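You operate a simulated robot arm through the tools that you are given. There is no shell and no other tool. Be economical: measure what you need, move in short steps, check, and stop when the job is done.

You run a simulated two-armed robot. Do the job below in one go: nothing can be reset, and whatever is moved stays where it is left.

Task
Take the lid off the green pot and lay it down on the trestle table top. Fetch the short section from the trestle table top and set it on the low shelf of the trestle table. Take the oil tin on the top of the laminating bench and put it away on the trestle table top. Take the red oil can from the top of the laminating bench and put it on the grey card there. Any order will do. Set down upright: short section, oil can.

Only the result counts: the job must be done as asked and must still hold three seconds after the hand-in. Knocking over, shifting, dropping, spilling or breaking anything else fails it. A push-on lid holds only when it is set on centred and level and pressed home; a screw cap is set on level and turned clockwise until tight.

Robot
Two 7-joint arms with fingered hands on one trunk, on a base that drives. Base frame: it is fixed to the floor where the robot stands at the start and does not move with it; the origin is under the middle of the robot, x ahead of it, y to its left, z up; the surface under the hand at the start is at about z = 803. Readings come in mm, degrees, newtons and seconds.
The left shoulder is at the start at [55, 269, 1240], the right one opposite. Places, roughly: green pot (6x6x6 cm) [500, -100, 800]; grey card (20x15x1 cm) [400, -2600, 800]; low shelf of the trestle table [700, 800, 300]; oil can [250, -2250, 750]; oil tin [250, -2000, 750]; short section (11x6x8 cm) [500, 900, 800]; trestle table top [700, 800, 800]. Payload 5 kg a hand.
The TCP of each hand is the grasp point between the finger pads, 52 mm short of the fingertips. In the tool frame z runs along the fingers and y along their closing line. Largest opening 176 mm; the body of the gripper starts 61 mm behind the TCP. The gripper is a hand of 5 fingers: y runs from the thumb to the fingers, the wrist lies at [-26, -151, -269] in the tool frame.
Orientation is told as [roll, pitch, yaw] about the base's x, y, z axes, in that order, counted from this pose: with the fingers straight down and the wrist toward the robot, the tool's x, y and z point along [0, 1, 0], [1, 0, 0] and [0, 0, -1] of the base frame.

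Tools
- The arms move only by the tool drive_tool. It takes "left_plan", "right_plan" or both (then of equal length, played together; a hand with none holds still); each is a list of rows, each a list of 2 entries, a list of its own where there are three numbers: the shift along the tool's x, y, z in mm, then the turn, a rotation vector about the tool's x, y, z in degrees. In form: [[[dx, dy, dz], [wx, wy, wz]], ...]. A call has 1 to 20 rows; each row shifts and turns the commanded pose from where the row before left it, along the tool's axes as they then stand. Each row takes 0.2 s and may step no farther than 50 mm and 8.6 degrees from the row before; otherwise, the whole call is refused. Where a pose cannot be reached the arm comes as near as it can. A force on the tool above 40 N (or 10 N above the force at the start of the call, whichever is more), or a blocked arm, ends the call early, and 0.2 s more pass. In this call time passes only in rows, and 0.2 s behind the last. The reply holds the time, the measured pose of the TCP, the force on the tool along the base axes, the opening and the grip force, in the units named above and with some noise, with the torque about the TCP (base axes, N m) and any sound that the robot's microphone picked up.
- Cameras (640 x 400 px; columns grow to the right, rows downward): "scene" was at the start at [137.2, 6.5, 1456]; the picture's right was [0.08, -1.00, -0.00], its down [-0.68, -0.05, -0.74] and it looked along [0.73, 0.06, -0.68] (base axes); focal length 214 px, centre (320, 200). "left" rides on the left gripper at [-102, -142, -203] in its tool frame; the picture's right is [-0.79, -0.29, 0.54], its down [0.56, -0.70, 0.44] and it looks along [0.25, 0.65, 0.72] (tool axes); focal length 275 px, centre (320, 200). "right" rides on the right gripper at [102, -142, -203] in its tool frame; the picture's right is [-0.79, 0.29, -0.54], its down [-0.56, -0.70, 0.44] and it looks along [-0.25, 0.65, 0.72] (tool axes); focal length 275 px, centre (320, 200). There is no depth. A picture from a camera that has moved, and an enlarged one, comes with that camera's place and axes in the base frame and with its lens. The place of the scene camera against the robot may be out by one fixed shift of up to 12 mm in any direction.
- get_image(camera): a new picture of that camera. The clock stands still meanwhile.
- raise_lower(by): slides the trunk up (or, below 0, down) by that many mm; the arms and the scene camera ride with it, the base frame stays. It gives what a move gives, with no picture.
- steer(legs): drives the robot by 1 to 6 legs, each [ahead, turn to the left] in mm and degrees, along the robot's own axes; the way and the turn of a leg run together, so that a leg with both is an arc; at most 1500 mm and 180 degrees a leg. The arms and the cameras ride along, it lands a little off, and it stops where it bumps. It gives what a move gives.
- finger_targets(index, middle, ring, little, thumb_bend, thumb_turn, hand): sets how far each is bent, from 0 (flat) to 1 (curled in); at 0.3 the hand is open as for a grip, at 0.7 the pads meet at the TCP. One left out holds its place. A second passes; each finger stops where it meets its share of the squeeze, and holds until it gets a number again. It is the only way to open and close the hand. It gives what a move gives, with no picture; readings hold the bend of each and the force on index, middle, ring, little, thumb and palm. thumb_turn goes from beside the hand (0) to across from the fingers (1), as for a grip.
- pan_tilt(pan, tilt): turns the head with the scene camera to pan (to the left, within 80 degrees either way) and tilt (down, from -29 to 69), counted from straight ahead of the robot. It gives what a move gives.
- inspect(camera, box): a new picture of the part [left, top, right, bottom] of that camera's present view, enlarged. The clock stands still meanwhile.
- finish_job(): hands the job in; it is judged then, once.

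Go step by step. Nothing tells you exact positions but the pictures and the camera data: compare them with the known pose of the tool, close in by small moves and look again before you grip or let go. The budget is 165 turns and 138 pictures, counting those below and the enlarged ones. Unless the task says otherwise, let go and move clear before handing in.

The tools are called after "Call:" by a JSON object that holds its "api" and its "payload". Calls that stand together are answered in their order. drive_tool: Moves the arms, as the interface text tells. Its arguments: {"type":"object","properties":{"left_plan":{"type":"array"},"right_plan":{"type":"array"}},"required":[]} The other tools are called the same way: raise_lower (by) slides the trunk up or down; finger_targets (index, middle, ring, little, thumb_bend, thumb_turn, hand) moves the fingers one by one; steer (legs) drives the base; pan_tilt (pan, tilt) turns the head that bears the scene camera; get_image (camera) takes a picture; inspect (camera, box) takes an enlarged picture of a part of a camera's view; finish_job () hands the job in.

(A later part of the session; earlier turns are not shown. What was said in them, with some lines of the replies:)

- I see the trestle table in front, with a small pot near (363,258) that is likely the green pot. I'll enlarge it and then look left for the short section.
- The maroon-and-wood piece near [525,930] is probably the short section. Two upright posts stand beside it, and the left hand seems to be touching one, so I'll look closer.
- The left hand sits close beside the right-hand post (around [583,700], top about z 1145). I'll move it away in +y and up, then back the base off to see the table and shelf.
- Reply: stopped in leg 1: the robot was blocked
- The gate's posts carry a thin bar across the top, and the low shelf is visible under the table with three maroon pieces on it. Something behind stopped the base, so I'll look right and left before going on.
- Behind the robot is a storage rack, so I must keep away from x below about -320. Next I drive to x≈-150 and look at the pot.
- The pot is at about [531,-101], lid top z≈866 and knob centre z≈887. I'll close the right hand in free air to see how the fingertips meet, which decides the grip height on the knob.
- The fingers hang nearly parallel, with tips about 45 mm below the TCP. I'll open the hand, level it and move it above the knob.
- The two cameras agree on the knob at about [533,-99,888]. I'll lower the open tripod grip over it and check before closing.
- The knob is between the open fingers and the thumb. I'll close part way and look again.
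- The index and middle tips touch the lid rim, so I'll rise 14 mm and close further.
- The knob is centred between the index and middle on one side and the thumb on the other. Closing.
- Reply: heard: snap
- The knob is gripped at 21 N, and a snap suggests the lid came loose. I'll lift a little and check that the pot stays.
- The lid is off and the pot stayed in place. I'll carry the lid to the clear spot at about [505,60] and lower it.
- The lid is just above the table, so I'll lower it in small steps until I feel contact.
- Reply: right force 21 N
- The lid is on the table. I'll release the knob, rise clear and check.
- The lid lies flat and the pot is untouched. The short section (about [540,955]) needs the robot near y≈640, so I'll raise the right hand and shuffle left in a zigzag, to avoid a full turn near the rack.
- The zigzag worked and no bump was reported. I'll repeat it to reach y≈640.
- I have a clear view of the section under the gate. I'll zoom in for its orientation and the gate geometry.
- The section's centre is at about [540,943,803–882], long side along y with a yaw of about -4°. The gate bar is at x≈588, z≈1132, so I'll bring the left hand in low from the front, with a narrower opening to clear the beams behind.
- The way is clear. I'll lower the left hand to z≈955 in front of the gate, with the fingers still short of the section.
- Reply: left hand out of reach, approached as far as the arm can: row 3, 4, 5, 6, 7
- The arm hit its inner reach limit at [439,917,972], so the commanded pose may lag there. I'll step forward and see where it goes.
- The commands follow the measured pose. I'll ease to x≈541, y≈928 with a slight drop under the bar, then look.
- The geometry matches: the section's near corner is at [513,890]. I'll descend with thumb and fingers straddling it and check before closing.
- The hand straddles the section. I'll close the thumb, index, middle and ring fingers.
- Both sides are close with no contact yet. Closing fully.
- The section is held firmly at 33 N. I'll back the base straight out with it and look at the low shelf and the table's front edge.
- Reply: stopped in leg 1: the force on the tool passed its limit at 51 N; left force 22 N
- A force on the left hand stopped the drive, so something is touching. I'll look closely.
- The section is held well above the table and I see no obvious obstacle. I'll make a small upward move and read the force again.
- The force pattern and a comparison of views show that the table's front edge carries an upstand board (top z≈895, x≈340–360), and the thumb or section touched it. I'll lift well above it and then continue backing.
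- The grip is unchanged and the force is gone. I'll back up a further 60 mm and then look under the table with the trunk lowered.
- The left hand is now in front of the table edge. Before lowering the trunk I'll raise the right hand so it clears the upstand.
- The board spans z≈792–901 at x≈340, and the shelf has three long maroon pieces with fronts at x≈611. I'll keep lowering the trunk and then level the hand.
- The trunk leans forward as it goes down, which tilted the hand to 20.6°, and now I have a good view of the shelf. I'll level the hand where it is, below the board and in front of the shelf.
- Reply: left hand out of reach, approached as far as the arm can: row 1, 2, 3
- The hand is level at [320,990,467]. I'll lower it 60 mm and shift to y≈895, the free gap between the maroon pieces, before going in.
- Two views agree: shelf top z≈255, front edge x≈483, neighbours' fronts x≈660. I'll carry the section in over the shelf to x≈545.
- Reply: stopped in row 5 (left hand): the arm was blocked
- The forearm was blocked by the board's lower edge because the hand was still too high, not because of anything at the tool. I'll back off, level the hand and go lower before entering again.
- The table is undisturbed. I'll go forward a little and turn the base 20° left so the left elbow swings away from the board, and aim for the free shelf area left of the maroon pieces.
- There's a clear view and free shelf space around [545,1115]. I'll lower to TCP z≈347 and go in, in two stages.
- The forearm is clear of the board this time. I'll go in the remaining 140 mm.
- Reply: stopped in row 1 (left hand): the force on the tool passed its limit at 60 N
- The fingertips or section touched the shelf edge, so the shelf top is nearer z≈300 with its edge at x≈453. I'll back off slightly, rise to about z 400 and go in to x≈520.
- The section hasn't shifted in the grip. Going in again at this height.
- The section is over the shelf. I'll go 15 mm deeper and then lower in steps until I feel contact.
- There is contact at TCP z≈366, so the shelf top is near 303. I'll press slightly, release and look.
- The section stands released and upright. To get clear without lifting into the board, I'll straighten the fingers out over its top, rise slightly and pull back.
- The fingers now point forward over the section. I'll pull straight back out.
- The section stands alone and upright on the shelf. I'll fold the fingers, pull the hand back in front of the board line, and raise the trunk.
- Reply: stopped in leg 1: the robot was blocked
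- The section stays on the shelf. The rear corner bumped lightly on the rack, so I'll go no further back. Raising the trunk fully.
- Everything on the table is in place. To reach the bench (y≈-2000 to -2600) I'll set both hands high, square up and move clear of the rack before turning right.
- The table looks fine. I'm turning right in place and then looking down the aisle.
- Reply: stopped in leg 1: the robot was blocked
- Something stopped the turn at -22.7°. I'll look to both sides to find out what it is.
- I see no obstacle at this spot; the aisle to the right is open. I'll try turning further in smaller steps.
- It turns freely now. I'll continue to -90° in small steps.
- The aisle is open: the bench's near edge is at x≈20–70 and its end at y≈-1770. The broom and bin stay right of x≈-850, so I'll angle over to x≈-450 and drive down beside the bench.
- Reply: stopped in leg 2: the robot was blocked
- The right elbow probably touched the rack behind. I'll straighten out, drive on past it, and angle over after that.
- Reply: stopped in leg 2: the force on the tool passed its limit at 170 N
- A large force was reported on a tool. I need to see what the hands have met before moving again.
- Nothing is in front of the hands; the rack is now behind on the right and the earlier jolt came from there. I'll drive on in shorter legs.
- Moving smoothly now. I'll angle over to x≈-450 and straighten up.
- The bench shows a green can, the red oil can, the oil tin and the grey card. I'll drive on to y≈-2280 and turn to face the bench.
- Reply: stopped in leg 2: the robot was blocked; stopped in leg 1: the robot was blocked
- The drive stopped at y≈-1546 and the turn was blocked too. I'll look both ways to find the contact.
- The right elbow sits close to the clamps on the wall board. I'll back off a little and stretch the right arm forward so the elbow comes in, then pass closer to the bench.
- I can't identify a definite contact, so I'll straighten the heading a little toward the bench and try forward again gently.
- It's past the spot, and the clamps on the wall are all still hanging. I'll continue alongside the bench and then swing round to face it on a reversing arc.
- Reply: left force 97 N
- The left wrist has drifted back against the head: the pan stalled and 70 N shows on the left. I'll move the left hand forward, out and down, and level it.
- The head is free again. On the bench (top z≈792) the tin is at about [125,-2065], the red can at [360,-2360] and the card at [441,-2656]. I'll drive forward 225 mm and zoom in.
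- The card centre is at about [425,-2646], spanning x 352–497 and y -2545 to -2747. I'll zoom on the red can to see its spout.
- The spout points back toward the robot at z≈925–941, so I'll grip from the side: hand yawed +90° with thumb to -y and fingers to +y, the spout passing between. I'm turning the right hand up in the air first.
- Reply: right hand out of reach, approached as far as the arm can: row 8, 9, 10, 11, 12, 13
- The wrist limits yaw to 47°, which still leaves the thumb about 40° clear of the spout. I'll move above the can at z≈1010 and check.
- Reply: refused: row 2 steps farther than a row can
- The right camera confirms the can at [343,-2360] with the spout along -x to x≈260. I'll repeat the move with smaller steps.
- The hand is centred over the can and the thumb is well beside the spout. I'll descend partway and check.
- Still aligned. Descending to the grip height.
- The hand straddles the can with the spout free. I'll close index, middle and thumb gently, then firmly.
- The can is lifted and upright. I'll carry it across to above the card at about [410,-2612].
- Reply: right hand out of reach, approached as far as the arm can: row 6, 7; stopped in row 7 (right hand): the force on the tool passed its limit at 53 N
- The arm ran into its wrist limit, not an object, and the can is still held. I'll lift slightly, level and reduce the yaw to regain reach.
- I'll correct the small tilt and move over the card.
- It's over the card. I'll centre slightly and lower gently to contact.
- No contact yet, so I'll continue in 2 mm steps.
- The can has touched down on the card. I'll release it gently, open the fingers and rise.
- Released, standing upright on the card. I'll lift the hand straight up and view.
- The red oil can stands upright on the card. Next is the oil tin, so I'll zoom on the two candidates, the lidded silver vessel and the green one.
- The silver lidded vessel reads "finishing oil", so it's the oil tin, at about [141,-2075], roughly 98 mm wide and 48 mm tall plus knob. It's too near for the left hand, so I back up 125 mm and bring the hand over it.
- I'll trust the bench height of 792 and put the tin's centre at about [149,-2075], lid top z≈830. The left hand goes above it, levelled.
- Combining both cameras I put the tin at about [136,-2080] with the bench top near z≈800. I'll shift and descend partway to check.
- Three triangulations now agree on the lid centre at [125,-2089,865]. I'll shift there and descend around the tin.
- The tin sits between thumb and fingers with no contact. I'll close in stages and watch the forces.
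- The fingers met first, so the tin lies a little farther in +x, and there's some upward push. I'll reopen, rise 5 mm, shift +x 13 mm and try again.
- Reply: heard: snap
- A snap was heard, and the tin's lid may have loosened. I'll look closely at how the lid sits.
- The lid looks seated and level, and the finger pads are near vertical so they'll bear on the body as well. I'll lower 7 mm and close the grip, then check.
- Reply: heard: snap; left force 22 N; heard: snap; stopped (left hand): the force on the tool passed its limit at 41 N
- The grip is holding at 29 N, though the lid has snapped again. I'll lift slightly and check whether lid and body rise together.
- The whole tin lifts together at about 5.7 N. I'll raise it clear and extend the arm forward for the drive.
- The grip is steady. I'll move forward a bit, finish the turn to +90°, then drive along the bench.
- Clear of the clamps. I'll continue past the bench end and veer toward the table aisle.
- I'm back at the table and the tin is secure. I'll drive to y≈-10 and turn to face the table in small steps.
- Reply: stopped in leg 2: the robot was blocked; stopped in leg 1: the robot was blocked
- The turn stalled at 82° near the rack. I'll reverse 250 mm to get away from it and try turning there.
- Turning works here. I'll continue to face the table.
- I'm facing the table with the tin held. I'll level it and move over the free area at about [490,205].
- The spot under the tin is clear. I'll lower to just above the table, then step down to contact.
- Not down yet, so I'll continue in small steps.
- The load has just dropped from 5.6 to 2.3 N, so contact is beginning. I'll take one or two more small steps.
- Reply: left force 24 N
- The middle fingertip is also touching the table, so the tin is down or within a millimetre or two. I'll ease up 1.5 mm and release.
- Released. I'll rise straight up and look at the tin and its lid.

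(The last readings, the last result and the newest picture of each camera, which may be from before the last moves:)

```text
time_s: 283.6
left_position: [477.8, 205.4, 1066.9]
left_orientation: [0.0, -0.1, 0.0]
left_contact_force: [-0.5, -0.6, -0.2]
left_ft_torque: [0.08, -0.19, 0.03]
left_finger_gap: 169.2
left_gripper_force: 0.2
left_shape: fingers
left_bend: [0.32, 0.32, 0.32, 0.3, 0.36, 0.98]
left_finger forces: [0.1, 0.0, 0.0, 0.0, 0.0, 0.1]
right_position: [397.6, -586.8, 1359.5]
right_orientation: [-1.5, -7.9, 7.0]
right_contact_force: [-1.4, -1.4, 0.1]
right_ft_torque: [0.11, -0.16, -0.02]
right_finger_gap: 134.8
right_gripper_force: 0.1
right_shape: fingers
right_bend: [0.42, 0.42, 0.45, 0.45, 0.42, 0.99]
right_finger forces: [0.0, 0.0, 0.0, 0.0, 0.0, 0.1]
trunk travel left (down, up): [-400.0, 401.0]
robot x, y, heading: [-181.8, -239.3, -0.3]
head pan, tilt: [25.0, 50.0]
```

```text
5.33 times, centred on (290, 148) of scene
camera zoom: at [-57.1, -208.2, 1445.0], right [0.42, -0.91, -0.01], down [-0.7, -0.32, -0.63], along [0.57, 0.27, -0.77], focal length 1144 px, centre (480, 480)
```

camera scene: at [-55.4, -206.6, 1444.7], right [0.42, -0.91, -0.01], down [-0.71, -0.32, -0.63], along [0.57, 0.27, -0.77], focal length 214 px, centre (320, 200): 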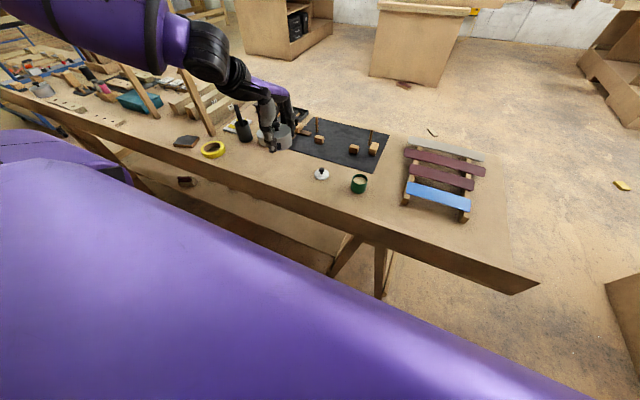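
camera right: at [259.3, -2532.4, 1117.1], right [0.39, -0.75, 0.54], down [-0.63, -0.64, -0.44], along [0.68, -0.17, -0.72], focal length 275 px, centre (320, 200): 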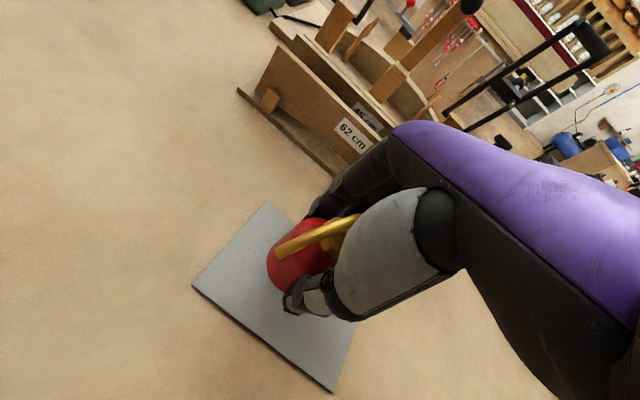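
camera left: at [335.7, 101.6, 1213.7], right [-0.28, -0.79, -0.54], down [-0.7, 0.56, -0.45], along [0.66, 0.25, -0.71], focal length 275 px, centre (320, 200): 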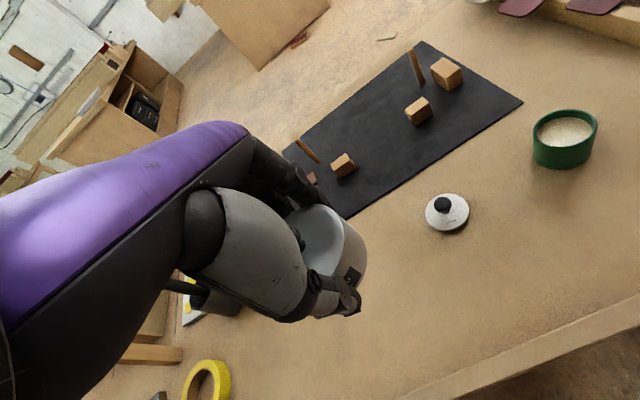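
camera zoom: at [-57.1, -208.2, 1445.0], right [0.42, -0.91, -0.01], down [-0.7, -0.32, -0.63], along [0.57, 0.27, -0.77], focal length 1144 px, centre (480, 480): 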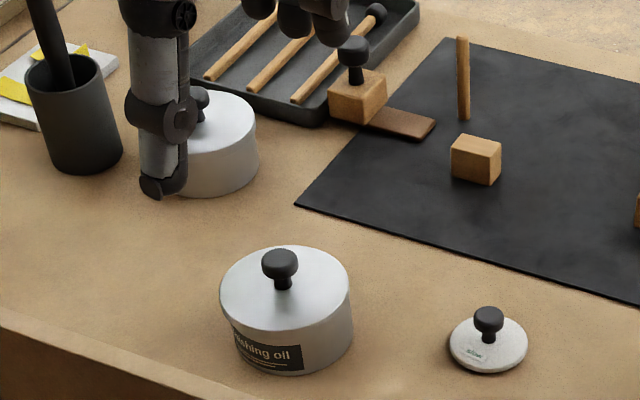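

The tin stands with its lid level. Since the lid snapped during handling, I'll press it home by pushing down on the knob with closed fingertips.

Call:
{"api": "finger_targets", "payload": {"hand": "left", "index": 0.75, "middle": 0.75, "ring": 0.75, "little": 0.6, "thumb_bend": 0.75}}

Call:
{"api": "drive_tool", "payload": {"left_plan": [[[2, 8, 0], [0, 0, 0]], [[0, 0, 40], [0, 0, 0]], [[0, 0, 35], [0, 0, 0]]]}}

Call:
{"api": "inspect", "payload": {"camera": "left", "box": [240, 160, 420, 340]}}

Call:
{"api": "inspect", "payload": {"camera": "scene", "box": [240, 110, 340, 185]}}

```text
time_s: 284.6
left_position: [479.4, 206.2, 1065.9]
left_orientation: [0.0, -0.1, 0.0]
left_contact_force: [0.0, -0.3, -0.4]
left_ft_torque: [-0.01, 0.0, -0.02]
left_finger_gap: 6.0
left_gripper_force: 0.1
left_shape: fingers
left_bend: [0.71, 0.74, 0.75, 0.6, 0.73, 1.0]
left_finger forces: [0.1, 0.1, 0.0, 0.1, 0.0, 0.0]
right_position: [398.3, -583.6, 1360.4]
right_orientation: [-1.5, -7.9, 7.1]
right_contact_force: [-0.3, -0.2, 0.0]
right_ft_torque: [-0.06, -0.01, 0.01]
right_finger_gap: 134.8
right_gripper_force: 0.1
right_shape: fingers
right_bend: [0.42, 0.42, 0.45, 0.45, 0.42, 0.99]
right_finger forces: [0.1, 0.0, 0.1, 0.0, 0.0, 0.0]
trunk travel left (down, up): [-400.0, 401.0]
robot x, y, heading: [-179.1, -239.9, -0.3]
head pan, tilt: [25.0, 50.0]
```

```text
time_s: 285.4
left_position: [488.7, 208.3, 990.4]
left_orientation: [0.0, -0.1, 0.0]
left_contact_force: [0.6, 1.4, 2.2]
left_ft_torque: [0.05, 0.07, -0.05]
left_finger_gap: 5.9
left_gripper_force: 0.1
left_shape: fingers
left_bend: [0.71, 0.74, 0.75, 0.6, 0.73, 1.0]
left_finger forces: [0.1, 0.0, 0.0, 0.1, 0.0, 0.1]
right_position: [398.9, -584.4, 1359.5]
right_orientation: [-1.5, -7.8, 7.0]
right_contact_force: [-0.4, -0.4, 0.6]
right_ft_torque: [-0.04, 0.03, 0.0]
right_finger_gap: 134.9
right_gripper_force: 0.0
right_shape: fingers
right_bend: [0.42, 0.42, 0.45, 0.45, 0.42, 0.99]
right_finger forces: [0.0, 0.1, 0.0, 0.0, 0.0, 0.0]
trunk travel left (down, up): [-400.0, 401.0]
robot x, y, heading: [-181.6, -231.9, -0.3]
head pan, tilt: [25.0, 50.0]
```

```text
2.22 times, centred on (330, 250) of left
camera zoom: at [346.5, 106.0, 1191.9], right [-0.29, -0.79, -0.54], down [-0.7, 0.56, -0.44], along [0.65, 0.25, -0.71], focal length 612 px, centre (298, 89)
```

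zoom: 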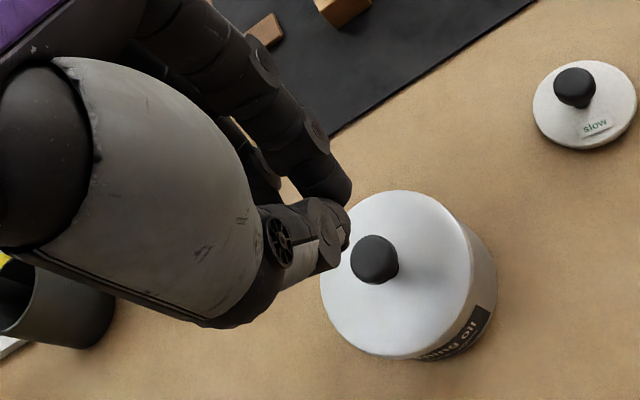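

```text
5.33 times, centred on (290, 148) of scene
camera zoom: at [-55.5, -206.9, 1444.6], right [0.42, -0.91, -0.01], down [-0.71, -0.32, -0.63], along [0.57, 0.27, -0.77], focal length 1144 px, centre (480, 480)
```

zoom: 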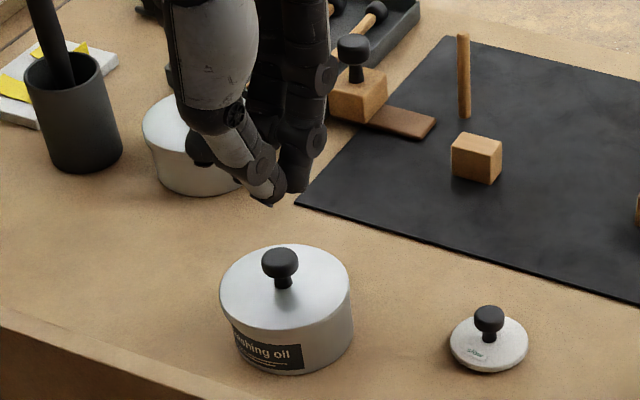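

The fingertips are right above the knob. I'll lower until they press firmly.

Call:
{"api": "drive_tool", "payload": {"left_plan": [[[0, 0, 20], [0, 0, 0]], [[0, -3, 12], [0, 0, 0]], [[0, 0, 5], [0, 0, 0]]]}}

Call:
{"api": "drive_tool", "payload": {"left_plan": [[[0, 0, 3], [0, 0, 0]], [[0, 0, 3], [0, 0, 0]]]}}

Call:
{"api": "drive_tool", "payload": {"left_plan": [[[0, 0, 3], [0, 0, 0]], [[0, 0, 3], [0, 0, 0]]]}}

```text
time_s: 286.2
left_position: [486.0, 207.7, 952.1]
left_orientation: [0.0, 0.0, 0.1]
left_contact_force: [1.1, -0.1, -0.8]
left_ft_torque: [-0.04, 0.06, 0.02]
left_finger_gap: 5.7
left_gripper_force: 0.1
left_shape: fingers
left_bend: [0.71, 0.74, 0.75, 0.6, 0.73, 1.0]
left_finger forces: [0.1, 0.1, 0.1, 0.0, 0.0, 0.1]
right_position: [399.8, -582.9, 1358.4]
right_orientation: [-1.4, -7.8, 7.1]
right_contact_force: [-0.1, 0.3, 0.1]
right_ft_torque: [-0.05, 0.09, 0.03]
right_finger_gap: 134.6
right_gripper_force: 0.1
right_shape: fingers
right_bend: [0.42, 0.42, 0.45, 0.45, 0.42, 0.99]
right_finger forces: [0.0, 0.0, 0.1, 0.0, 0.0, 0.1]
trunk travel left (down, up): [-400.0, 401.0]
robot x, y, heading: [-180.0, -238.3, -0.1]
head pan, tilt: [25.0, 50.0]
```

```text
time_s: 286.8
left_position: [484.3, 207.4, 946.7]
left_orientation: [-0.1, -0.2, 0.0]
left_contact_force: [0.0, -0.6, -0.7]
left_ft_torque: [-0.02, 0.01, 0.0]
left_finger_gap: 6.0
left_gripper_force: 0.0
left_shape: fingers
left_bend: [0.71, 0.74, 0.75, 0.6, 0.73, 1.0]
left_finger forces: [0.1, 0.0, 0.1, 0.0, 0.0, 0.1]
right_position: [399.0, -583.6, 1360.5]
right_orientation: [-1.4, -8.0, 7.0]
right_contact_force: [0.6, -0.9, 0.8]
right_ft_torque: [0.01, -0.02, 0.03]
right_finger_gap: 135.0
right_gripper_force: 0.1
right_shape: fingers
right_bend: [0.42, 0.42, 0.45, 0.45, 0.42, 0.99]
right_finger forces: [0.0, 0.1, 0.1, 0.1, 0.0, 0.0]
trunk travel left (down, up): [-400.0, 401.0]
robot x, y, heading: [-181.7, -236.5, -0.1]
head pan, tilt: [25.0, 50.0]
```

```text
time_s: 287.4
left_position: [485.1, 207.1, 941.3]
left_orientation: [0.0, -0.1, 0.1]
left_contact_force: [-0.8, -0.3, 0.7]
left_ft_torque: [0.0, 0.01, -0.02]
left_finger_gap: 6.2
left_gripper_force: 0.1
left_shape: fingers
left_bend: [0.71, 0.74, 0.75, 0.6, 0.73, 1.0]
left_finger forces: [0.0, 0.0, 0.0, 0.1, 0.1, 0.0]
right_position: [396.6, -582.7, 1359.7]
right_orientation: [-1.5, -7.9, 7.1]
right_contact_force: [0.0, -0.3, -0.2]
right_ft_torque: [-0.01, 0.0, 0.01]
right_finger_gap: 134.6
right_gripper_force: 0.1
right_shape: fingers
right_bend: [0.42, 0.42, 0.45, 0.45, 0.42, 0.99]
right_finger forces: [0.0, 0.0, 0.0, 0.1, 0.1, 0.0]
trunk travel left (down, up): [-400.0, 401.0]
robot x, y, heading: [-181.6, -234.9, -0.2]
head pan, tilt: [25.0, 50.0]
```

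Call:
{"api": "drive_tool", "payload": {"left_plan": [[[0, 0, 3], [0, 0, 0]], [[0, 0, 3], [0, 0, 0]]]}}

Call:
{"api": "drive_tool", "payload": {"left_plan": [[[0, 0, 2], [0, 0, 0]], [[0, 0, 2], [0, 0, 0]]]}}

Call:
{"api": "inspect", "payload": {"camera": "left", "box": [240, 160, 420, 340]}}

```text
time_s: 288.0
left_position: [484.8, 206.1, 935.0]
left_orientation: [-0.1, -0.1, 0.1]
left_contact_force: [-0.8, 0.7, 0.2]
left_ft_torque: [0.01, 0.0, 0.0]
left_finger_gap: 5.9
left_gripper_force: 0.0
left_shape: fingers
left_bend: [0.71, 0.74, 0.75, 0.6, 0.73, 1.0]
left_finger forces: [0.0, 0.0, 0.0, 0.1, 0.0, 0.0]
right_position: [398.8, -585.0, 1360.6]
right_orientation: [-1.4, -7.9, 7.0]
right_contact_force: [-0.8, 0.1, 0.0]
right_ft_torque: [0.02, 0.02, 0.0]
right_finger_gap: 134.6
right_gripper_force: 0.1
right_shape: fingers
right_bend: [0.42, 0.42, 0.45, 0.45, 0.42, 0.99]
right_finger forces: [0.1, 0.0, 0.0, 0.1, 0.0, 0.0]
trunk travel left (down, up): [-400.0, 401.0]
robot x, y, heading: [-180.0, -240.5, -0.4]
head pan, tilt: [25.0, 50.0]
```

```text
time_s: 288.6
left_position: [485.1, 206.4, 930.1]
left_orientation: [0.1, -0.1, 0.0]
left_contact_force: [-0.3, 0.4, 0.4]
left_ft_torque: [0.02, 0.01, 0.03]
left_finger_gap: 6.0
left_gripper_force: 0.0
left_shape: fingers
left_bend: [0.71, 0.74, 0.75, 0.6, 0.73, 1.0]
left_finger forces: [0.0, 0.1, 0.0, 0.0, 0.0, 0.0]
right_position: [397.8, -584.2, 1360.5]
right_orientation: [-1.5, -7.9, 7.0]
right_contact_force: [-0.9, 0.1, -0.5]
right_ft_torque: [-0.02, -0.03, -0.01]
right_finger_gap: 134.8
right_gripper_force: 0.0
right_shape: fingers
right_bend: [0.42, 0.42, 0.45, 0.45, 0.42, 0.99]
right_finger forces: [0.1, 0.0, 0.1, 0.1, 0.0, 0.1]
trunk travel left (down, up): [-400.0, 401.0]
robot x, y, heading: [-183.0, -240.9, -0.3]
head pan, tilt: [25.0, 50.0]
```

```text
2.22 times, centred on (330, 250) of left
camera zoom: at [342.6, 104.5, 1132.4], right [-0.29, -0.79, -0.54], down [-0.7, 0.56, -0.44], along [0.65, 0.25, -0.71], focal length 612 px, centre (298, 89)
```

zoom: 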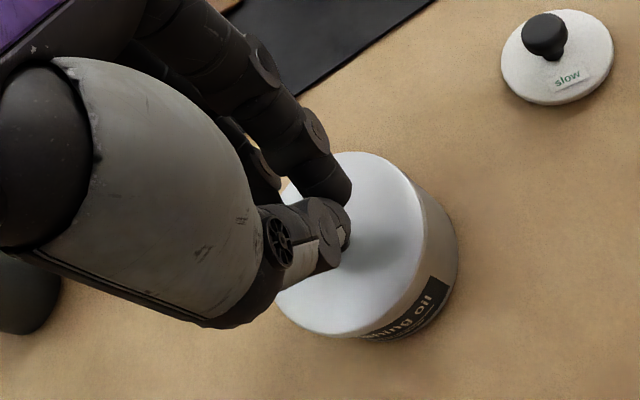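

The tips are close to the knob. I'll continue in small steps.

Call:
{"api": "drive_tool", "payload": {"left_plan": [[[0, 0, 2], [0, 0, 0]], [[0, 0, 2], [0, 0, 0]]]}}

Call:
{"api": "drive_tool", "payload": {"left_plan": [[[0, 0, 2], [0, 0, 0]], [[0, 0, 2], [0, 0, 0]]]}}

Call:
{"api": "drive_tool", "payload": {"left_plan": [[[0, 0, 2], [0, 0, 0]], [[0, 0, 2], [0, 0, 0]]]}}

```text
time_s: 289.2
left_position: [485.4, 205.2, 926.1]
left_orientation: [-0.1, -0.2, -0.1]
left_contact_force: [-0.3, 0.4, -0.1]
left_ft_torque: [0.0, 0.01, -0.03]
left_finger_gap: 6.1
left_gripper_force: 0.0
left_shape: fingers
left_bend: [0.71, 0.74, 0.75, 0.6, 0.73, 1.0]
left_finger forces: [0.1, 0.0, 0.0, 0.0, 0.1, 0.1]
right_position: [398.7, -584.0, 1360.4]
right_orientation: [-1.6, -8.0, 7.0]
right_contact_force: [0.3, -0.3, 0.8]
right_ft_torque: [-0.04, -0.02, 0.03]
right_finger_gap: 134.7
right_gripper_force: 0.2
right_shape: fingers
right_bend: [0.42, 0.42, 0.45, 0.45, 0.42, 0.99]
right_finger forces: [0.0, 0.0, 0.0, 0.0, 0.0, 0.0]
trunk travel left (down, up): [-400.0, 401.0]
robot x, y, heading: [-179.6, -239.8, -0.4]
head pan, tilt: [25.0, 50.0]
```

```text
time_s: 289.8
left_position: [484.2, 205.1, 922.8]
left_orientation: [0.0, -0.1, 0.0]
left_contact_force: [-0.3, -1.8, 4.9]
left_ft_torque: [-0.04, -0.04, -0.02]
left_finger_gap: 5.9
left_gripper_force: 0.1
left_shape: fingers
left_bend: [0.71, 0.74, 0.75, 0.6, 0.73, 1.0]
left_finger forces: [0.0, 0.0, 0.1, 0.1, 0.0, 0.0]
right_position: [398.1, -583.7, 1360.9]
right_orientation: [-1.6, -7.9, 7.1]
right_contact_force: [0.2, 0.6, -0.6]
right_ft_torque: [0.01, 0.02, 0.02]
right_finger_gap: 134.6
right_gripper_force: 0.1
right_shape: fingers
right_bend: [0.42, 0.42, 0.45, 0.45, 0.42, 0.99]
right_finger forces: [0.1, 0.0, 0.0, 0.0, 0.1, 0.1]
trunk travel left (down, up): [-400.0, 401.0]
robot x, y, heading: [-179.4, -236.5, -0.4]
head pan, tilt: [25.0, 50.0]
```

```text
time_s: 290.4
left_position: [483.8, 205.3, 920.8]
left_orientation: [0.0, -0.3, -0.1]
left_contact_force: [-1.9, -0.7, 17.7]
left_ft_torque: [-0.04, -0.01, -0.06]
left_finger_gap: 5.7
left_gripper_force: 0.1
left_shape: fingers
left_bend: [0.72, 0.74, 0.75, 0.6, 0.74, 1.0]
left_finger forces: [0.1, 0.1, 0.1, 0.1, 0.1, 0.0]
right_position: [397.7, -584.4, 1360.9]
right_orientation: [-1.5, -7.9, 7.0]
right_contact_force: [-0.3, 0.2, 0.0]
right_ft_torque: [0.0, -0.03, -0.02]
right_finger_gap: 134.7
right_gripper_force: 0.0
right_shape: fingers
right_bend: [0.42, 0.42, 0.45, 0.45, 0.42, 0.99]
right_finger forces: [0.0, 0.0, 0.1, 0.0, 0.0, 0.0]
trunk travel left (down, up): [-400.0, 401.0]
robot x, y, heading: [-181.7, -237.6, -0.2]
head pan, tilt: [25.0, 50.0]
```

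It's pressing centrally at 18 N. I'll add a little more.

Call:
{"api": "drive_tool", "payload": {"left_plan": [[[0, 0, 2], [0, 0, 0]], [[0, 0, 1.5], [0, 0, 0]]]}}

Call:
{"api": "drive_tool", "payload": {"left_plan": [[[0, 0, 2], [0, 0, 0]], [[0, 0, 2], [0, 0, 0]]]}}

```text
time_s: 291.0
left_position: [484.2, 205.3, 917.8]
left_orientation: [0.0, -0.4, 0.0]
left_contact_force: [-6.5, -5.4, 33.5]
left_ft_torque: [-0.23, 0.04, -0.01]
left_finger_gap: 5.7
left_gripper_force: 19.1
left_shape: fingers
left_bend: [0.72, 0.74, 0.75, 0.6, 0.75, 1.0]
left_finger forces: [0.0, 0.0, 0.0, 0.0, 38.1, 0.0]
right_position: [396.3, -585.8, 1361.9]
right_orientation: [-1.5, -8.0, 6.9]
right_contact_force: [-0.5, 0.3, 0.6]
right_ft_torque: [0.0, -0.03, -0.03]
right_finger_gap: 134.7
right_gripper_force: 0.1
right_shape: fingers
right_bend: [0.42, 0.42, 0.45, 0.45, 0.42, 0.99]
right_finger forces: [0.1, 0.1, 0.0, 0.0, 0.0, 0.0]
trunk travel left (down, up): [-400.0, 401.0]
robot x, y, heading: [-179.0, -238.0, -0.3]
head pan, tilt: [25.0, 50.0]
```

```text
time_s: 291.6
left_position: [483.2, 205.2, 912.5]
left_orientation: [0.0, -0.1, 0.0]
left_contact_force: [-6.5, -9.1, 32.3]
left_ft_torque: [-0.23, 0.16, -0.1]
left_finger_gap: 5.4
left_gripper_force: 20.7
left_shape: fingers
left_bend: [0.72, 0.75, 0.75, 0.6, 0.74, 1.0]
left_finger forces: [0.1, 14.4, 0.0, 0.0, 27.4, 0.0]
right_position: [396.4, -584.2, 1361.6]
right_orientation: [-1.4, -8.0, 7.0]
right_contact_force: [0.8, 0.0, -0.5]
right_ft_torque: [-0.03, 0.05, 0.0]
right_finger_gap: 134.7
right_gripper_force: 0.0
right_shape: fingers
right_bend: [0.42, 0.42, 0.45, 0.45, 0.42, 0.99]
right_finger forces: [0.1, 0.0, 0.0, 0.0, 0.1, 0.0]
trunk travel left (down, up): [-400.0, 401.0]
robot x, y, heading: [-177.9, -234.8, -0.4]
head pan, tilt: [25.0, 50.0]
```

It has been pressed with over 30 N without any further snap, so the lid is home. I'll lift clear vertically and check.

Call:
{"api": "drive_tool", "payload": {"left_plan": [[[0, 0, -15], [0, 0, 0]], [[0, 0, -35], [0, 0, 0]], [[0, 0, -45], [0, 0, 0]], [[0, 0, -45], [0, 0, 0]], [[0, 0, -45], [0, 0, 0]], [[0, 0, -45], [0, 0, 0]]]}}

Call:
{"api": "inspect", "payload": {"camera": "left", "box": [280, 160, 480, 360]}}

Call:
{"api": "inspect", "payload": {"camera": "scene", "box": [240, 110, 400, 210]}}

```text
time_s: 293.0
left_position: [482.0, 204.6, 1141.7]
left_orientation: [0.1, 0.0, 0.0]
left_contact_force: [-1.8, -2.7, -0.6]
left_ft_torque: [0.11, -0.21, 0.07]
left_finger_gap: 5.5
left_gripper_force: 0.2
left_shape: fingers
left_bend: [0.72, 0.75, 0.75, 0.6, 0.74, 1.0]
left_finger forces: [0.1, 0.0, 0.0, 0.1, 0.0, 0.0]
right_position: [397.8, -584.9, 1360.4]
right_orientation: [-1.5, -8.0, 7.0]
right_contact_force: [-1.3, -2.0, -0.1]
right_ft_torque: [0.14, -0.19, -0.01]
right_finger_gap: 134.7
right_gripper_force: 0.0
right_shape: fingers
right_bend: [0.42, 0.42, 0.45, 0.45, 0.42, 0.99]
right_finger forces: [0.1, 0.0, 0.0, 0.0, 0.0, 0.1]
trunk travel left (down, up): [-400.0, 401.0]
robot x, y, heading: [-180.2, -237.1, -0.2]
head pan, tilt: [25.0, 50.0]
heard: snap
```

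```text
2.00 times, centred on (380, 260) of left
camera zoom: at [339.8, 101.4, 1342.9], right [-0.29, -0.79, -0.54], down [-0.7, 0.56, -0.44], along [0.65, 0.25, -0.72], focal length 551 px, centre (200, 80)
```

zoom: 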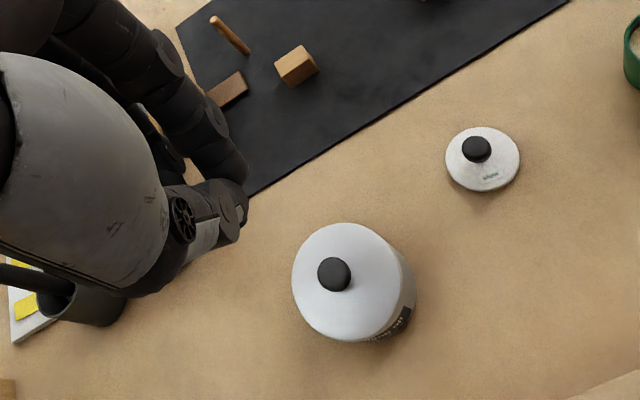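

```text
4.00 times, centred on (320, 160) of scene
camera zoom: at [-57.4, -208.5, 1445.0], right [0.42, -0.91, -0.01], down [-0.7, -0.32, -0.63], along [0.57, 0.27, -0.77], focal length 858 px, centre (320, 360)
```

zoom: 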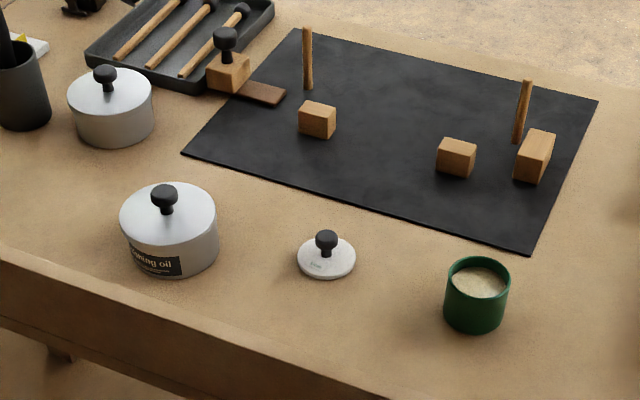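

The last snap came on lifting, because the fingers had wedged around the knob, so the lid may be loose again. I'll press once more with a single middle fingertip on top of the knob, which can't pull it up.

Call:
{"api": "finger_targets", "payload": {"hand": "left", "index": 1.0, "middle": 0.72, "ring": 1.0, "little": 1.0, "thumb_bend": 0.25}}

Call:
{"api": "drive_tool", "payload": {"left_plan": [[[-12, -6, 45], [0, 0, 0]], [[0, 0, 45], [0, 0, 0]], [[0, 0, 45], [0, 0, 0]], [[0, 0, 40], [0, 0, 0]]]}}

Call:
{"api": "inspect", "payload": {"camera": "left", "box": [240, 160, 440, 360]}}

Call:
{"api": "inspect", "payload": {"camera": "scene", "box": [240, 110, 320, 185]}}

```text
time_s: 294.0
left_position: [483.5, 205.2, 1139.8]
left_orientation: [0.0, -0.1, 0.1]
left_contact_force: [-0.5, 0.1, -0.2]
left_ft_torque: [-0.06, -0.03, -0.03]
left_finger_gap: 127.5
left_gripper_force: 0.0
left_shape: fingers
left_bend: [1.0, 0.72, 1.0, 1.0, 0.25, 0.97]
left_finger forces: [0.0, 0.0, 0.1, 0.1, 0.0, 0.1]
right_position: [398.0, -584.3, 1361.3]
right_orientation: [-1.5, -7.8, 7.0]
right_contact_force: [-0.4, -0.2, -0.2]
right_ft_torque: [-0.03, 0.02, -0.05]
right_finger_gap: 134.7
right_gripper_force: 0.0
right_shape: fingers
right_bend: [0.42, 0.42, 0.45, 0.45, 0.42, 0.99]
right_finger forces: [0.0, 0.0, 0.1, 0.0, 0.0, 0.1]
trunk travel left (down, up): [-400.0, 401.0]
robot x, y, heading: [-184.4, -235.9, -0.3]
head pan, tilt: [25.0, 50.0]
```

```text
time_s: 295.0
left_position: [478.4, 196.2, 966.6]
left_orientation: [0.0, -0.1, 0.1]
left_contact_force: [1.7, 0.3, 0.5]
left_ft_torque: [-0.09, 0.18, -0.03]
left_finger_gap: 127.9
left_gripper_force: 0.0
left_shape: fingers
left_bend: [1.0, 0.72, 1.0, 1.0, 0.25, 0.97]
left_finger forces: [0.0, 0.0, 0.0, 0.0, 0.1, 0.0]
right_position: [398.7, -582.0, 1360.3]
right_orientation: [-1.7, -7.8, 7.1]
right_contact_force: [0.2, 1.5, -0.4]
right_ft_torque: [-0.17, 0.09, -0.05]
right_finger_gap: 134.7
right_gripper_force: 0.0
right_shape: fingers
right_bend: [0.42, 0.42, 0.45, 0.45, 0.42, 0.99]
right_finger forces: [0.0, 0.1, 0.0, 0.0, 0.1, 0.0]
trunk travel left (down, up): [-400.0, 401.0]
robot x, y, heading: [-180.9, -239.0, -0.3]
head pan, tilt: [25.0, 50.0]
```

```text
2.00 times, centred on (340, 260) of left
camera zoom: at [336.6, 94.4, 1167.7], right [-0.29, -0.79, -0.54], down [-0.7, 0.56, -0.44], along [0.65, 0.25, -0.72], focal length 551 px, centre (280, 80)
```

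zoom: 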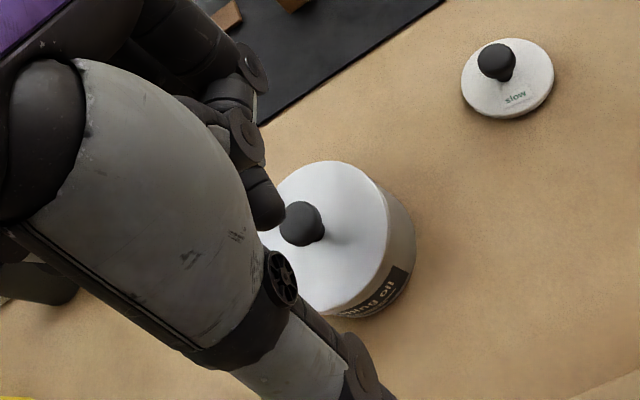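

```text
5.33 times, centred on (280, 148) of scene
camera zoom: at [-55.0, -205.6, 1444.5], right [0.42, -0.91, -0.01], down [-0.71, -0.32, -0.63], along [0.57, 0.27, -0.78], focal length 1144 px, centre (533, 480)
```

zoom: 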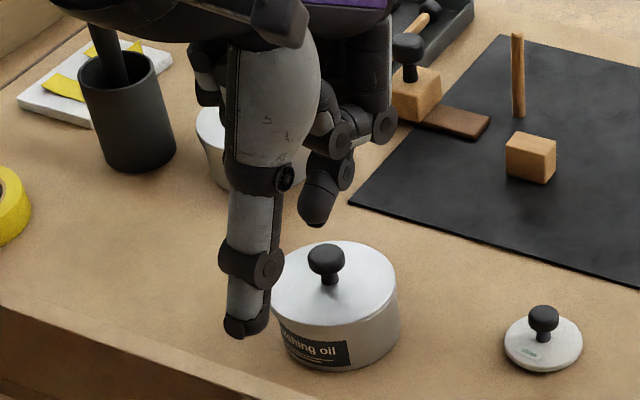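

The fingertip is at about [475,211,930] and the knob at [480,208]. A small shift, then I'll press down.

Call:
{"api": "drive_tool", "payload": {"left_plan": [[[-3, 5, 8], [0, 0, 0]], [[0, 0, 6], [0, 0, 0]], [[0, 0, 4], [0, 0, 0]]]}}

Call:
{"api": "drive_tool", "payload": {"left_plan": [[[0, 0, 4], [0, 0, 0]], [[0, 0, 3], [0, 0, 0]], [[0, 0, 3], [0, 0, 0]]]}}

Call:
{"api": "drive_tool", "payload": {"left_plan": [[[0, 0, 3], [0, 0, 0]], [[0, 0, 3], [0, 0, 0]]]}}

```text
time_s: 295.8
left_position: [483.7, 193.4, 948.1]
left_orientation: [-0.1, 0.0, 0.1]
left_contact_force: [0.7, 1.2, -0.8]
left_ft_torque: [-0.08, 0.05, -0.02]
left_finger_gap: 128.0
left_gripper_force: 0.1
left_shape: fingers
left_bend: [1.0, 0.72, 1.0, 1.0, 0.25, 0.97]
left_finger forces: [0.1, 0.1, 0.0, 0.0, 0.0, 0.0]
right_position: [398.9, -582.5, 1359.1]
right_orientation: [-1.5, -7.8, 7.1]
right_contact_force: [-0.2, 0.6, -0.3]
right_ft_torque: [-0.05, 0.09, -0.03]
right_finger_gap: 134.9
right_gripper_force: 0.1
right_shape: fingers
right_bend: [0.42, 0.42, 0.45, 0.45, 0.42, 0.99]
right_finger forces: [0.0, 0.0, 0.0, 0.1, 0.0, 0.0]
trunk travel left (down, up): [-400.0, 401.0]
robot x, y, heading: [-181.7, -238.3, -0.2]
head pan, tilt: [25.0, 50.0]
```

```text
time_s: 296.6
left_position: [483.5, 192.0, 938.0]
left_orientation: [-0.1, -0.1, 0.0]
left_contact_force: [0.8, 0.4, -0.3]
left_ft_torque: [-0.04, -0.01, 0.0]
left_finger_gap: 127.9
left_gripper_force: 0.0
left_shape: fingers
left_bend: [1.0, 0.72, 1.0, 1.0, 0.25, 0.97]
left_finger forces: [0.0, 0.0, 0.0, 0.1, 0.1, 0.0]
right_position: [399.4, -584.2, 1359.0]
right_orientation: [-1.5, -7.9, 7.1]
right_contact_force: [1.1, -0.3, -0.1]
right_ft_torque: [-0.02, -0.01, 0.03]
right_finger_gap: 134.8
right_gripper_force: 0.0
right_shape: fingers
right_bend: [0.42, 0.42, 0.45, 0.45, 0.42, 0.99]
right_finger forces: [0.1, 0.0, 0.0, 0.0, 0.1, 0.0]
trunk travel left (down, up): [-400.0, 401.0]
robot x, y, heading: [-176.2, -238.9, -0.3]
head pan, tilt: [25.0, 50.0]
```

```text
time_s: 297.2
left_position: [483.9, 191.9, 931.2]
left_orientation: [-0.1, -0.1, 0.1]
left_contact_force: [-0.4, 0.8, -0.2]
left_ft_torque: [0.0, -0.01, -0.01]
left_finger_gap: 127.9
left_gripper_force: 0.0
left_shape: fingers
left_bend: [1.0, 0.72, 1.0, 1.0, 0.25, 0.97]
left_finger forces: [0.1, 0.0, 0.0, 0.0, 0.1, 0.1]
right_position: [397.5, -583.5, 1361.9]
right_orientation: [-1.5, -7.9, 7.1]
right_contact_force: [-0.2, -0.8, 0.7]
right_ft_torque: [-0.01, 0.0, 0.0]
right_finger_gap: 134.8
right_gripper_force: 0.1
right_shape: fingers
right_bend: [0.42, 0.42, 0.45, 0.45, 0.42, 0.99]
right_finger forces: [0.0, 0.0, 0.0, 0.1, 0.0, 0.1]
trunk travel left (down, up): [-400.0, 401.0]
robot x, y, heading: [-178.4, -238.3, -0.5]
head pan, tilt: [25.0, 50.0]
```

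Call:
{"api": "drive_tool", "payload": {"left_plan": [[[0, 0, 2], [0, 0, 0]], [[0, 0, 2], [0, 0, 0]]]}}

Call:
{"api": "drive_tool", "payload": {"left_plan": [[[0, 0, 2], [0, 0, 0]], [[0, 0, 2], [0, 0, 0]]]}}

Call:
{"api": "inspect", "payload": {"camera": "left", "box": [240, 160, 440, 360]}}

```text
time_s: 297.8
left_position: [483.1, 190.9, 928.5]
left_orientation: [0.0, -0.1, 0.1]
left_contact_force: [-0.2, 0.4, -0.8]
left_ft_torque: [0.03, 0.01, -0.01]
left_finger_gap: 127.9
left_gripper_force: 0.0
left_shape: fingers
left_bend: [1.0, 0.72, 1.0, 1.0, 0.25, 0.97]
left_finger forces: [0.0, 0.0, 0.0, 0.0, 0.1, 0.1]
right_position: [398.2, -582.9, 1361.1]
right_orientation: [-1.6, -7.9, 7.0]
right_contact_force: [-1.0, -0.9, 0.4]
right_ft_torque: [0.01, -0.03, -0.01]
right_finger_gap: 134.7
right_gripper_force: 0.0
right_shape: fingers
right_bend: [0.42, 0.42, 0.45, 0.45, 0.42, 0.99]
right_finger forces: [0.1, 0.1, 0.0, 0.0, 0.1, 0.0]
trunk travel left (down, up): [-400.0, 401.0]
robot x, y, heading: [-178.4, -240.0, -0.2]
head pan, tilt: [25.0, 50.0]
```

```text
time_s: 298.4
left_position: [484.1, 191.9, 923.9]
left_orientation: [0.0, -0.1, 0.1]
left_contact_force: [0.0, 0.0, 0.5]
left_ft_torque: [0.02, -0.02, 0.0]
left_finger_gap: 127.9
left_gripper_force: 0.0
left_shape: fingers
left_bend: [1.0, 0.72, 1.0, 1.0, 0.25, 0.97]
left_finger forces: [0.0, 0.0, 0.0, 0.1, 0.1, 0.0]
right_position: [398.9, -584.2, 1359.7]
right_orientation: [-1.4, -7.9, 7.0]
right_contact_force: [-0.6, 0.4, -0.7]
right_ft_torque: [0.0, 0.0, 0.02]
right_finger_gap: 134.8
right_gripper_force: 0.1
right_shape: fingers
right_bend: [0.42, 0.42, 0.45, 0.45, 0.42, 0.99]
right_finger forces: [0.0, 0.0, 0.0, 0.1, 0.1, 0.0]
trunk travel left (down, up): [-400.0, 401.0]
robot x, y, heading: [-182.1, -242.8, -0.3]
head pan, tilt: [25.0, 50.0]
```

```text
2.00 times, centred on (340, 260) of left
camera zoom: at [341.5, 90.2, 1125.9], right [-0.29, -0.79, -0.54], down [-0.7, 0.56, -0.44], along [0.65, 0.25, -0.72], focal length 551 px, centre (280, 80)
```

zoom: 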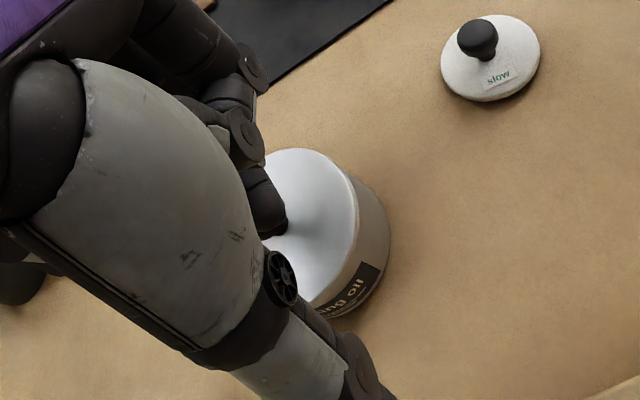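

The fingertip covers the knob, so I'll continue down to press.

Call:
{"api": "drive_tool", "payload": {"left_plan": [[[0, 0, 2], [0, 0, 0]], [[0, 0, 2], [0, 0, 0]]]}}

Call:
{"api": "drive_tool", "payload": {"left_plan": [[[0, 0, 2], [0, 0, 0]], [[0, 0, 2], [0, 0, 0]]]}}

Call:
{"api": "drive_tool", "payload": {"left_plan": [[[0, 0, 2], [0, 0, 0]], [[0, 0, 1], [0, 0, 0]]]}}

```text
time_s: 299.0
left_position: [484.3, 191.8, 922.4]
left_orientation: [0.1, -0.2, 0.0]
left_contact_force: [2.2, -0.4, 10.7]
left_ft_torque: [0.43, -0.15, -0.01]
left_finger_gap: 127.8
left_gripper_force: 4.9
left_shape: fingers
left_bend: [1.0, 0.73, 1.0, 1.0, 0.25, 0.97]
left_finger forces: [0.1, 9.9, 0.0, 0.1, 0.0, 0.1]
right_position: [398.3, -584.2, 1360.7]
right_orientation: [-1.5, -7.9, 6.9]
right_contact_force: [-0.5, 0.1, 0.4]
right_ft_torque: [-0.02, 0.05, -0.03]
right_finger_gap: 134.8
right_gripper_force: 0.1
right_shape: fingers
right_bend: [0.42, 0.42, 0.45, 0.45, 0.42, 0.99]
right_finger forces: [0.0, 0.0, 0.0, 0.0, 0.0, 0.0]
trunk travel left (down, up): [-400.0, 401.0]
robot x, y, heading: [-176.8, -239.6, -0.4]
head pan, tilt: [25.0, 50.0]
```

```text
time_s: 299.6
left_position: [484.6, 191.2, 916.9]
left_orientation: [0.1, -0.3, 0.0]
left_contact_force: [6.3, 0.9, 21.5]
left_ft_torque: [0.56, -0.26, -0.14]
left_finger_gap: 127.8
left_gripper_force: 10.7
left_shape: fingers
left_bend: [1.0, 0.73, 1.0, 1.0, 0.25, 0.97]
left_finger forces: [0.0, 20.6, 0.1, 0.1, 0.1, 0.0]
right_position: [397.7, -583.7, 1360.6]
right_orientation: [-1.5, -7.9, 7.0]
right_contact_force: [0.4, 0.1, 0.0]
right_ft_torque: [0.02, -0.03, -0.01]
right_finger_gap: 134.7
right_gripper_force: 0.1
right_shape: fingers
right_bend: [0.42, 0.42, 0.45, 0.45, 0.42, 0.99]
right_finger forces: [0.1, 0.1, 0.1, 0.0, 0.0, 0.0]
trunk travel left (down, up): [-400.0, 401.0]
robot x, y, heading: [-179.4, -238.3, -0.1]
head pan, tilt: [25.0, 50.0]
```

```text
time_s: 300.2
left_position: [483.6, 191.2, 914.2]
left_orientation: [0.0, -0.1, -0.1]
left_contact_force: [10.8, 0.0, 25.1]
left_ft_torque: [0.64, -0.41, -0.25]
left_finger_gap: 127.9
left_gripper_force: 12.7
left_shape: fingers
left_bend: [1.0, 0.75, 1.0, 1.0, 0.25, 0.97]
left_finger forces: [0.0, 25.2, 0.0, 0.1, 0.0, 0.2]
right_position: [397.4, -584.6, 1361.2]
right_orientation: [-1.5, -7.9, 7.0]
right_contact_force: [0.4, 0.0, 0.1]
right_ft_torque: [0.02, -0.01, 0.03]
right_finger_gap: 134.7
right_gripper_force: 0.0
right_shape: fingers
right_bend: [0.42, 0.42, 0.45, 0.45, 0.42, 0.99]
right_finger forces: [0.1, 0.1, 0.1, 0.0, 0.0, 0.0]
trunk travel left (down, up): [-400.0, 401.0]
robot x, y, heading: [-179.5, -234.6, -0.2]
head pan, tilt: [25.0, 50.0]
```

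It's pressing at 25 N but sliding toward +x. I'll rise, shift 6 mm in -x and press once more for a cleaner vertical push.

Call:
{"api": "drive_tool", "payload": {"left_plan": [[[0, 0, -12], [0, 0, 0]], [[0, -7, 0], [0, 0, 0]], [[0, 0, 4], [0, 0, 0]]]}}

Call:
{"api": "drive_tool", "payload": {"left_plan": [[[0, 0, 3], [0, 0, 0]], [[0, 0, 2], [0, 0, 0]], [[0, 0, 2], [0, 0, 0]]]}}

Call:
{"api": "drive_tool", "payload": {"left_plan": [[[0, 0, 2], [0, 0, 0]], [[0, 0, 2], [0, 0, 0]]]}}

```text
time_s: 301.0
left_position: [477.2, 191.0, 920.3]
left_orientation: [-0.1, -0.1, 0.1]
left_contact_force: [3.9, 2.3, 7.5]
left_ft_torque: [0.26, -0.1, 0.01]
left_finger_gap: 126.0
left_gripper_force: 4.9
left_shape: fingers
left_bend: [1.0, 0.72, 1.0, 1.0, 0.28, 0.97]
left_finger forces: [0.1, 6.4, 0.1, 0.0, 3.4, 0.0]
right_position: [398.6, -584.0, 1359.6]
right_orientation: [-1.4, -8.0, 7.0]
right_contact_force: [-0.9, 0.3, -0.2]
right_ft_torque: [0.02, -0.01, 0.04]
right_finger_gap: 134.8
right_gripper_force: 0.0
right_shape: fingers
right_bend: [0.42, 0.42, 0.45, 0.45, 0.42, 0.99]
right_finger forces: [0.0, 0.0, 0.1, 0.0, 0.0, 0.0]
trunk travel left (down, up): [-400.0, 401.0]
robot x, y, heading: [-177.5, -239.2, -0.4]
head pan, tilt: [25.0, 50.0]
```

```text
time_s: 301.8
left_position: [476.7, 191.2, 916.9]
left_orientation: [0.2, -0.3, 0.0]
left_contact_force: [11.1, 3.0, 29.2]
left_ft_torque: [0.82, -0.51, -0.19]
left_finger_gap: 126.7
left_gripper_force: 14.4
left_shape: fingers
left_bend: [1.0, 0.74, 1.0, 1.0, 0.27, 0.97]
left_finger forces: [0.0, 26.0, 0.0, 0.1, 2.6, 0.0]
right_position: [397.6, -584.9, 1360.7]
right_orientation: [-1.5, -8.0, 7.0]
right_contact_force: [0.0, 0.2, -0.2]
right_ft_torque: [0.01, -0.02, -0.01]
right_finger_gap: 134.6
right_gripper_force: 0.0
right_shape: fingers
right_bend: [0.42, 0.42, 0.45, 0.45, 0.42, 0.99]
right_finger forces: [0.0, 0.0, 0.1, 0.0, 0.0, 0.1]
trunk travel left (down, up): [-400.0, 401.0]
robot x, y, heading: [-179.1, -235.5, -0.3]
head pan, tilt: [25.0, 50.0]
```

```text
time_s: 302.4
left_position: [476.4, 190.1, 910.0]
left_orientation: [0.1, -0.1, 0.0]
left_contact_force: [14.8, -0.4, 26.9]
left_ft_torque: [0.69, -0.34, -0.23]
left_finger_gap: 126.2
left_gripper_force: 14.7
left_shape: fingers
left_bend: [1.0, 0.76, 1.0, 1.0, 0.28, 0.97]
left_finger forces: [0.0, 24.6, 0.0, 0.0, 4.4, 0.0]
right_position: [397.4, -584.4, 1360.4]
right_orientation: [-1.5, -7.9, 7.0]
right_contact_force: [-0.5, 0.3, -0.2]
right_ft_torque: [0.0, 0.03, 0.02]
right_finger_gap: 134.9
right_gripper_force: 0.0
right_shape: fingers
right_bend: [0.42, 0.42, 0.45, 0.45, 0.42, 0.99]
right_finger forces: [0.1, 0.0, 0.1, 0.1, 0.0, 0.0]
trunk travel left (down, up): [-400.0, 401.0]
robot x, y, heading: [-181.2, -234.8, -0.2]
head pan, tilt: [25.0, 50.0]
```

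It has been pressed at about 29 N, and the finger itself yields. That's enough, so I lift straight up and check the result.

Call:
{"api": "drive_tool", "payload": {"left_plan": [[[0, 0, -15], [0, 0, 0]], [[0, 3, -35], [0, 0, 0]], [[0, 0, -45], [0, 0, 0]], [[0, 0, -45], [0, 0, 0]], [[0, 0, -45], [0, 0, 0]], [[0, 0, -45], [0, 0, 0]], [[0, 0, -45], [0, 0, 0]]]}}

Call:
{"api": "inspect", "payload": {"camera": "scene", "box": [240, 120, 320, 180]}}

```text
time_s: 304.0
left_position: [476.8, 188.9, 1184.2]
left_orientation: [0.1, 0.1, -0.1]
left_contact_force: [-1.6, -0.5, -0.8]
left_ft_torque: [0.07, -0.11, 0.01]
left_finger_gap: 128.0
left_gripper_force: 0.0
left_shape: fingers
left_bend: [1.0, 0.72, 1.0, 1.0, 0.25, 0.97]
left_finger forces: [0.0, 0.0, 0.0, 0.1, 0.0, 0.1]
right_position: [396.6, -585.2, 1360.5]
right_orientation: [-1.6, -8.0, 7.0]
right_contact_force: [-0.5, -1.4, -0.1]
right_ft_torque: [0.11, -0.11, -0.01]
right_finger_gap: 134.7
right_gripper_force: 0.1
right_shape: fingers
right_bend: [0.42, 0.42, 0.45, 0.45, 0.42, 0.99]
right_finger forces: [0.1, 0.0, 0.1, 0.0, 0.1, 0.0]
trunk travel left (down, up): [-400.0, 401.0]
robot x, y, heading: [-180.0, -235.4, -0.2]
head pan, tilt: [25.0, 50.0]
```

```text
6.67 times, centred on (280, 150) of scene
camera zoom: at [-56.9, -207.8, 1444.9], right [0.42, -0.91, -0.01], down [-0.7, -0.32, -0.63], along [0.57, 0.27, -0.77], focal length 1430 px, centre (587, 533)
```

zoom: 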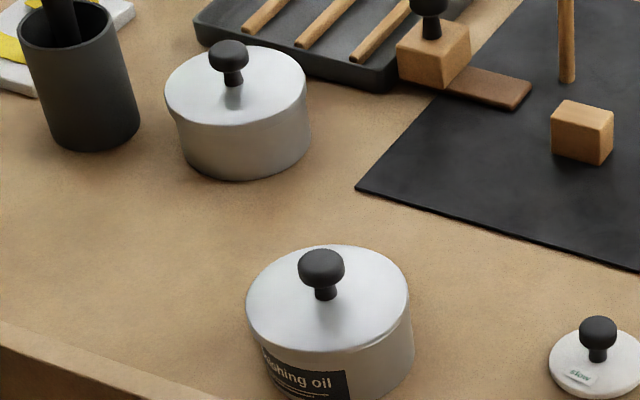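

The tin stands on the table with its lid level and centred, and both hands are clear. The pot lid, the short section and the red can were each seen in place earlier. Handing in.

Call:
{"api": "finish_job", "payload": {}}

```text
The job is handed in.
```

I've handed the job in, with all four tasks done:
- **Pot lid:** it is off the green pot and lies flat on the trestle table top.
- **Short section:** it stands upright on the low shelf.
- **Red oil can:** it stands upright on the grey card.
- **Oil tin:** it is on the trestle table top. Its lid snapped several times while I handled it. It looked level and centred after I pressed it down, but I heard no click to confirm it is fully home.

While driving, the robot bumped or stalled several times near the rack and the wall clamps. I saw nothing knocked over or out of place in the pictures afterwards, but I did not take a final picture of everything.
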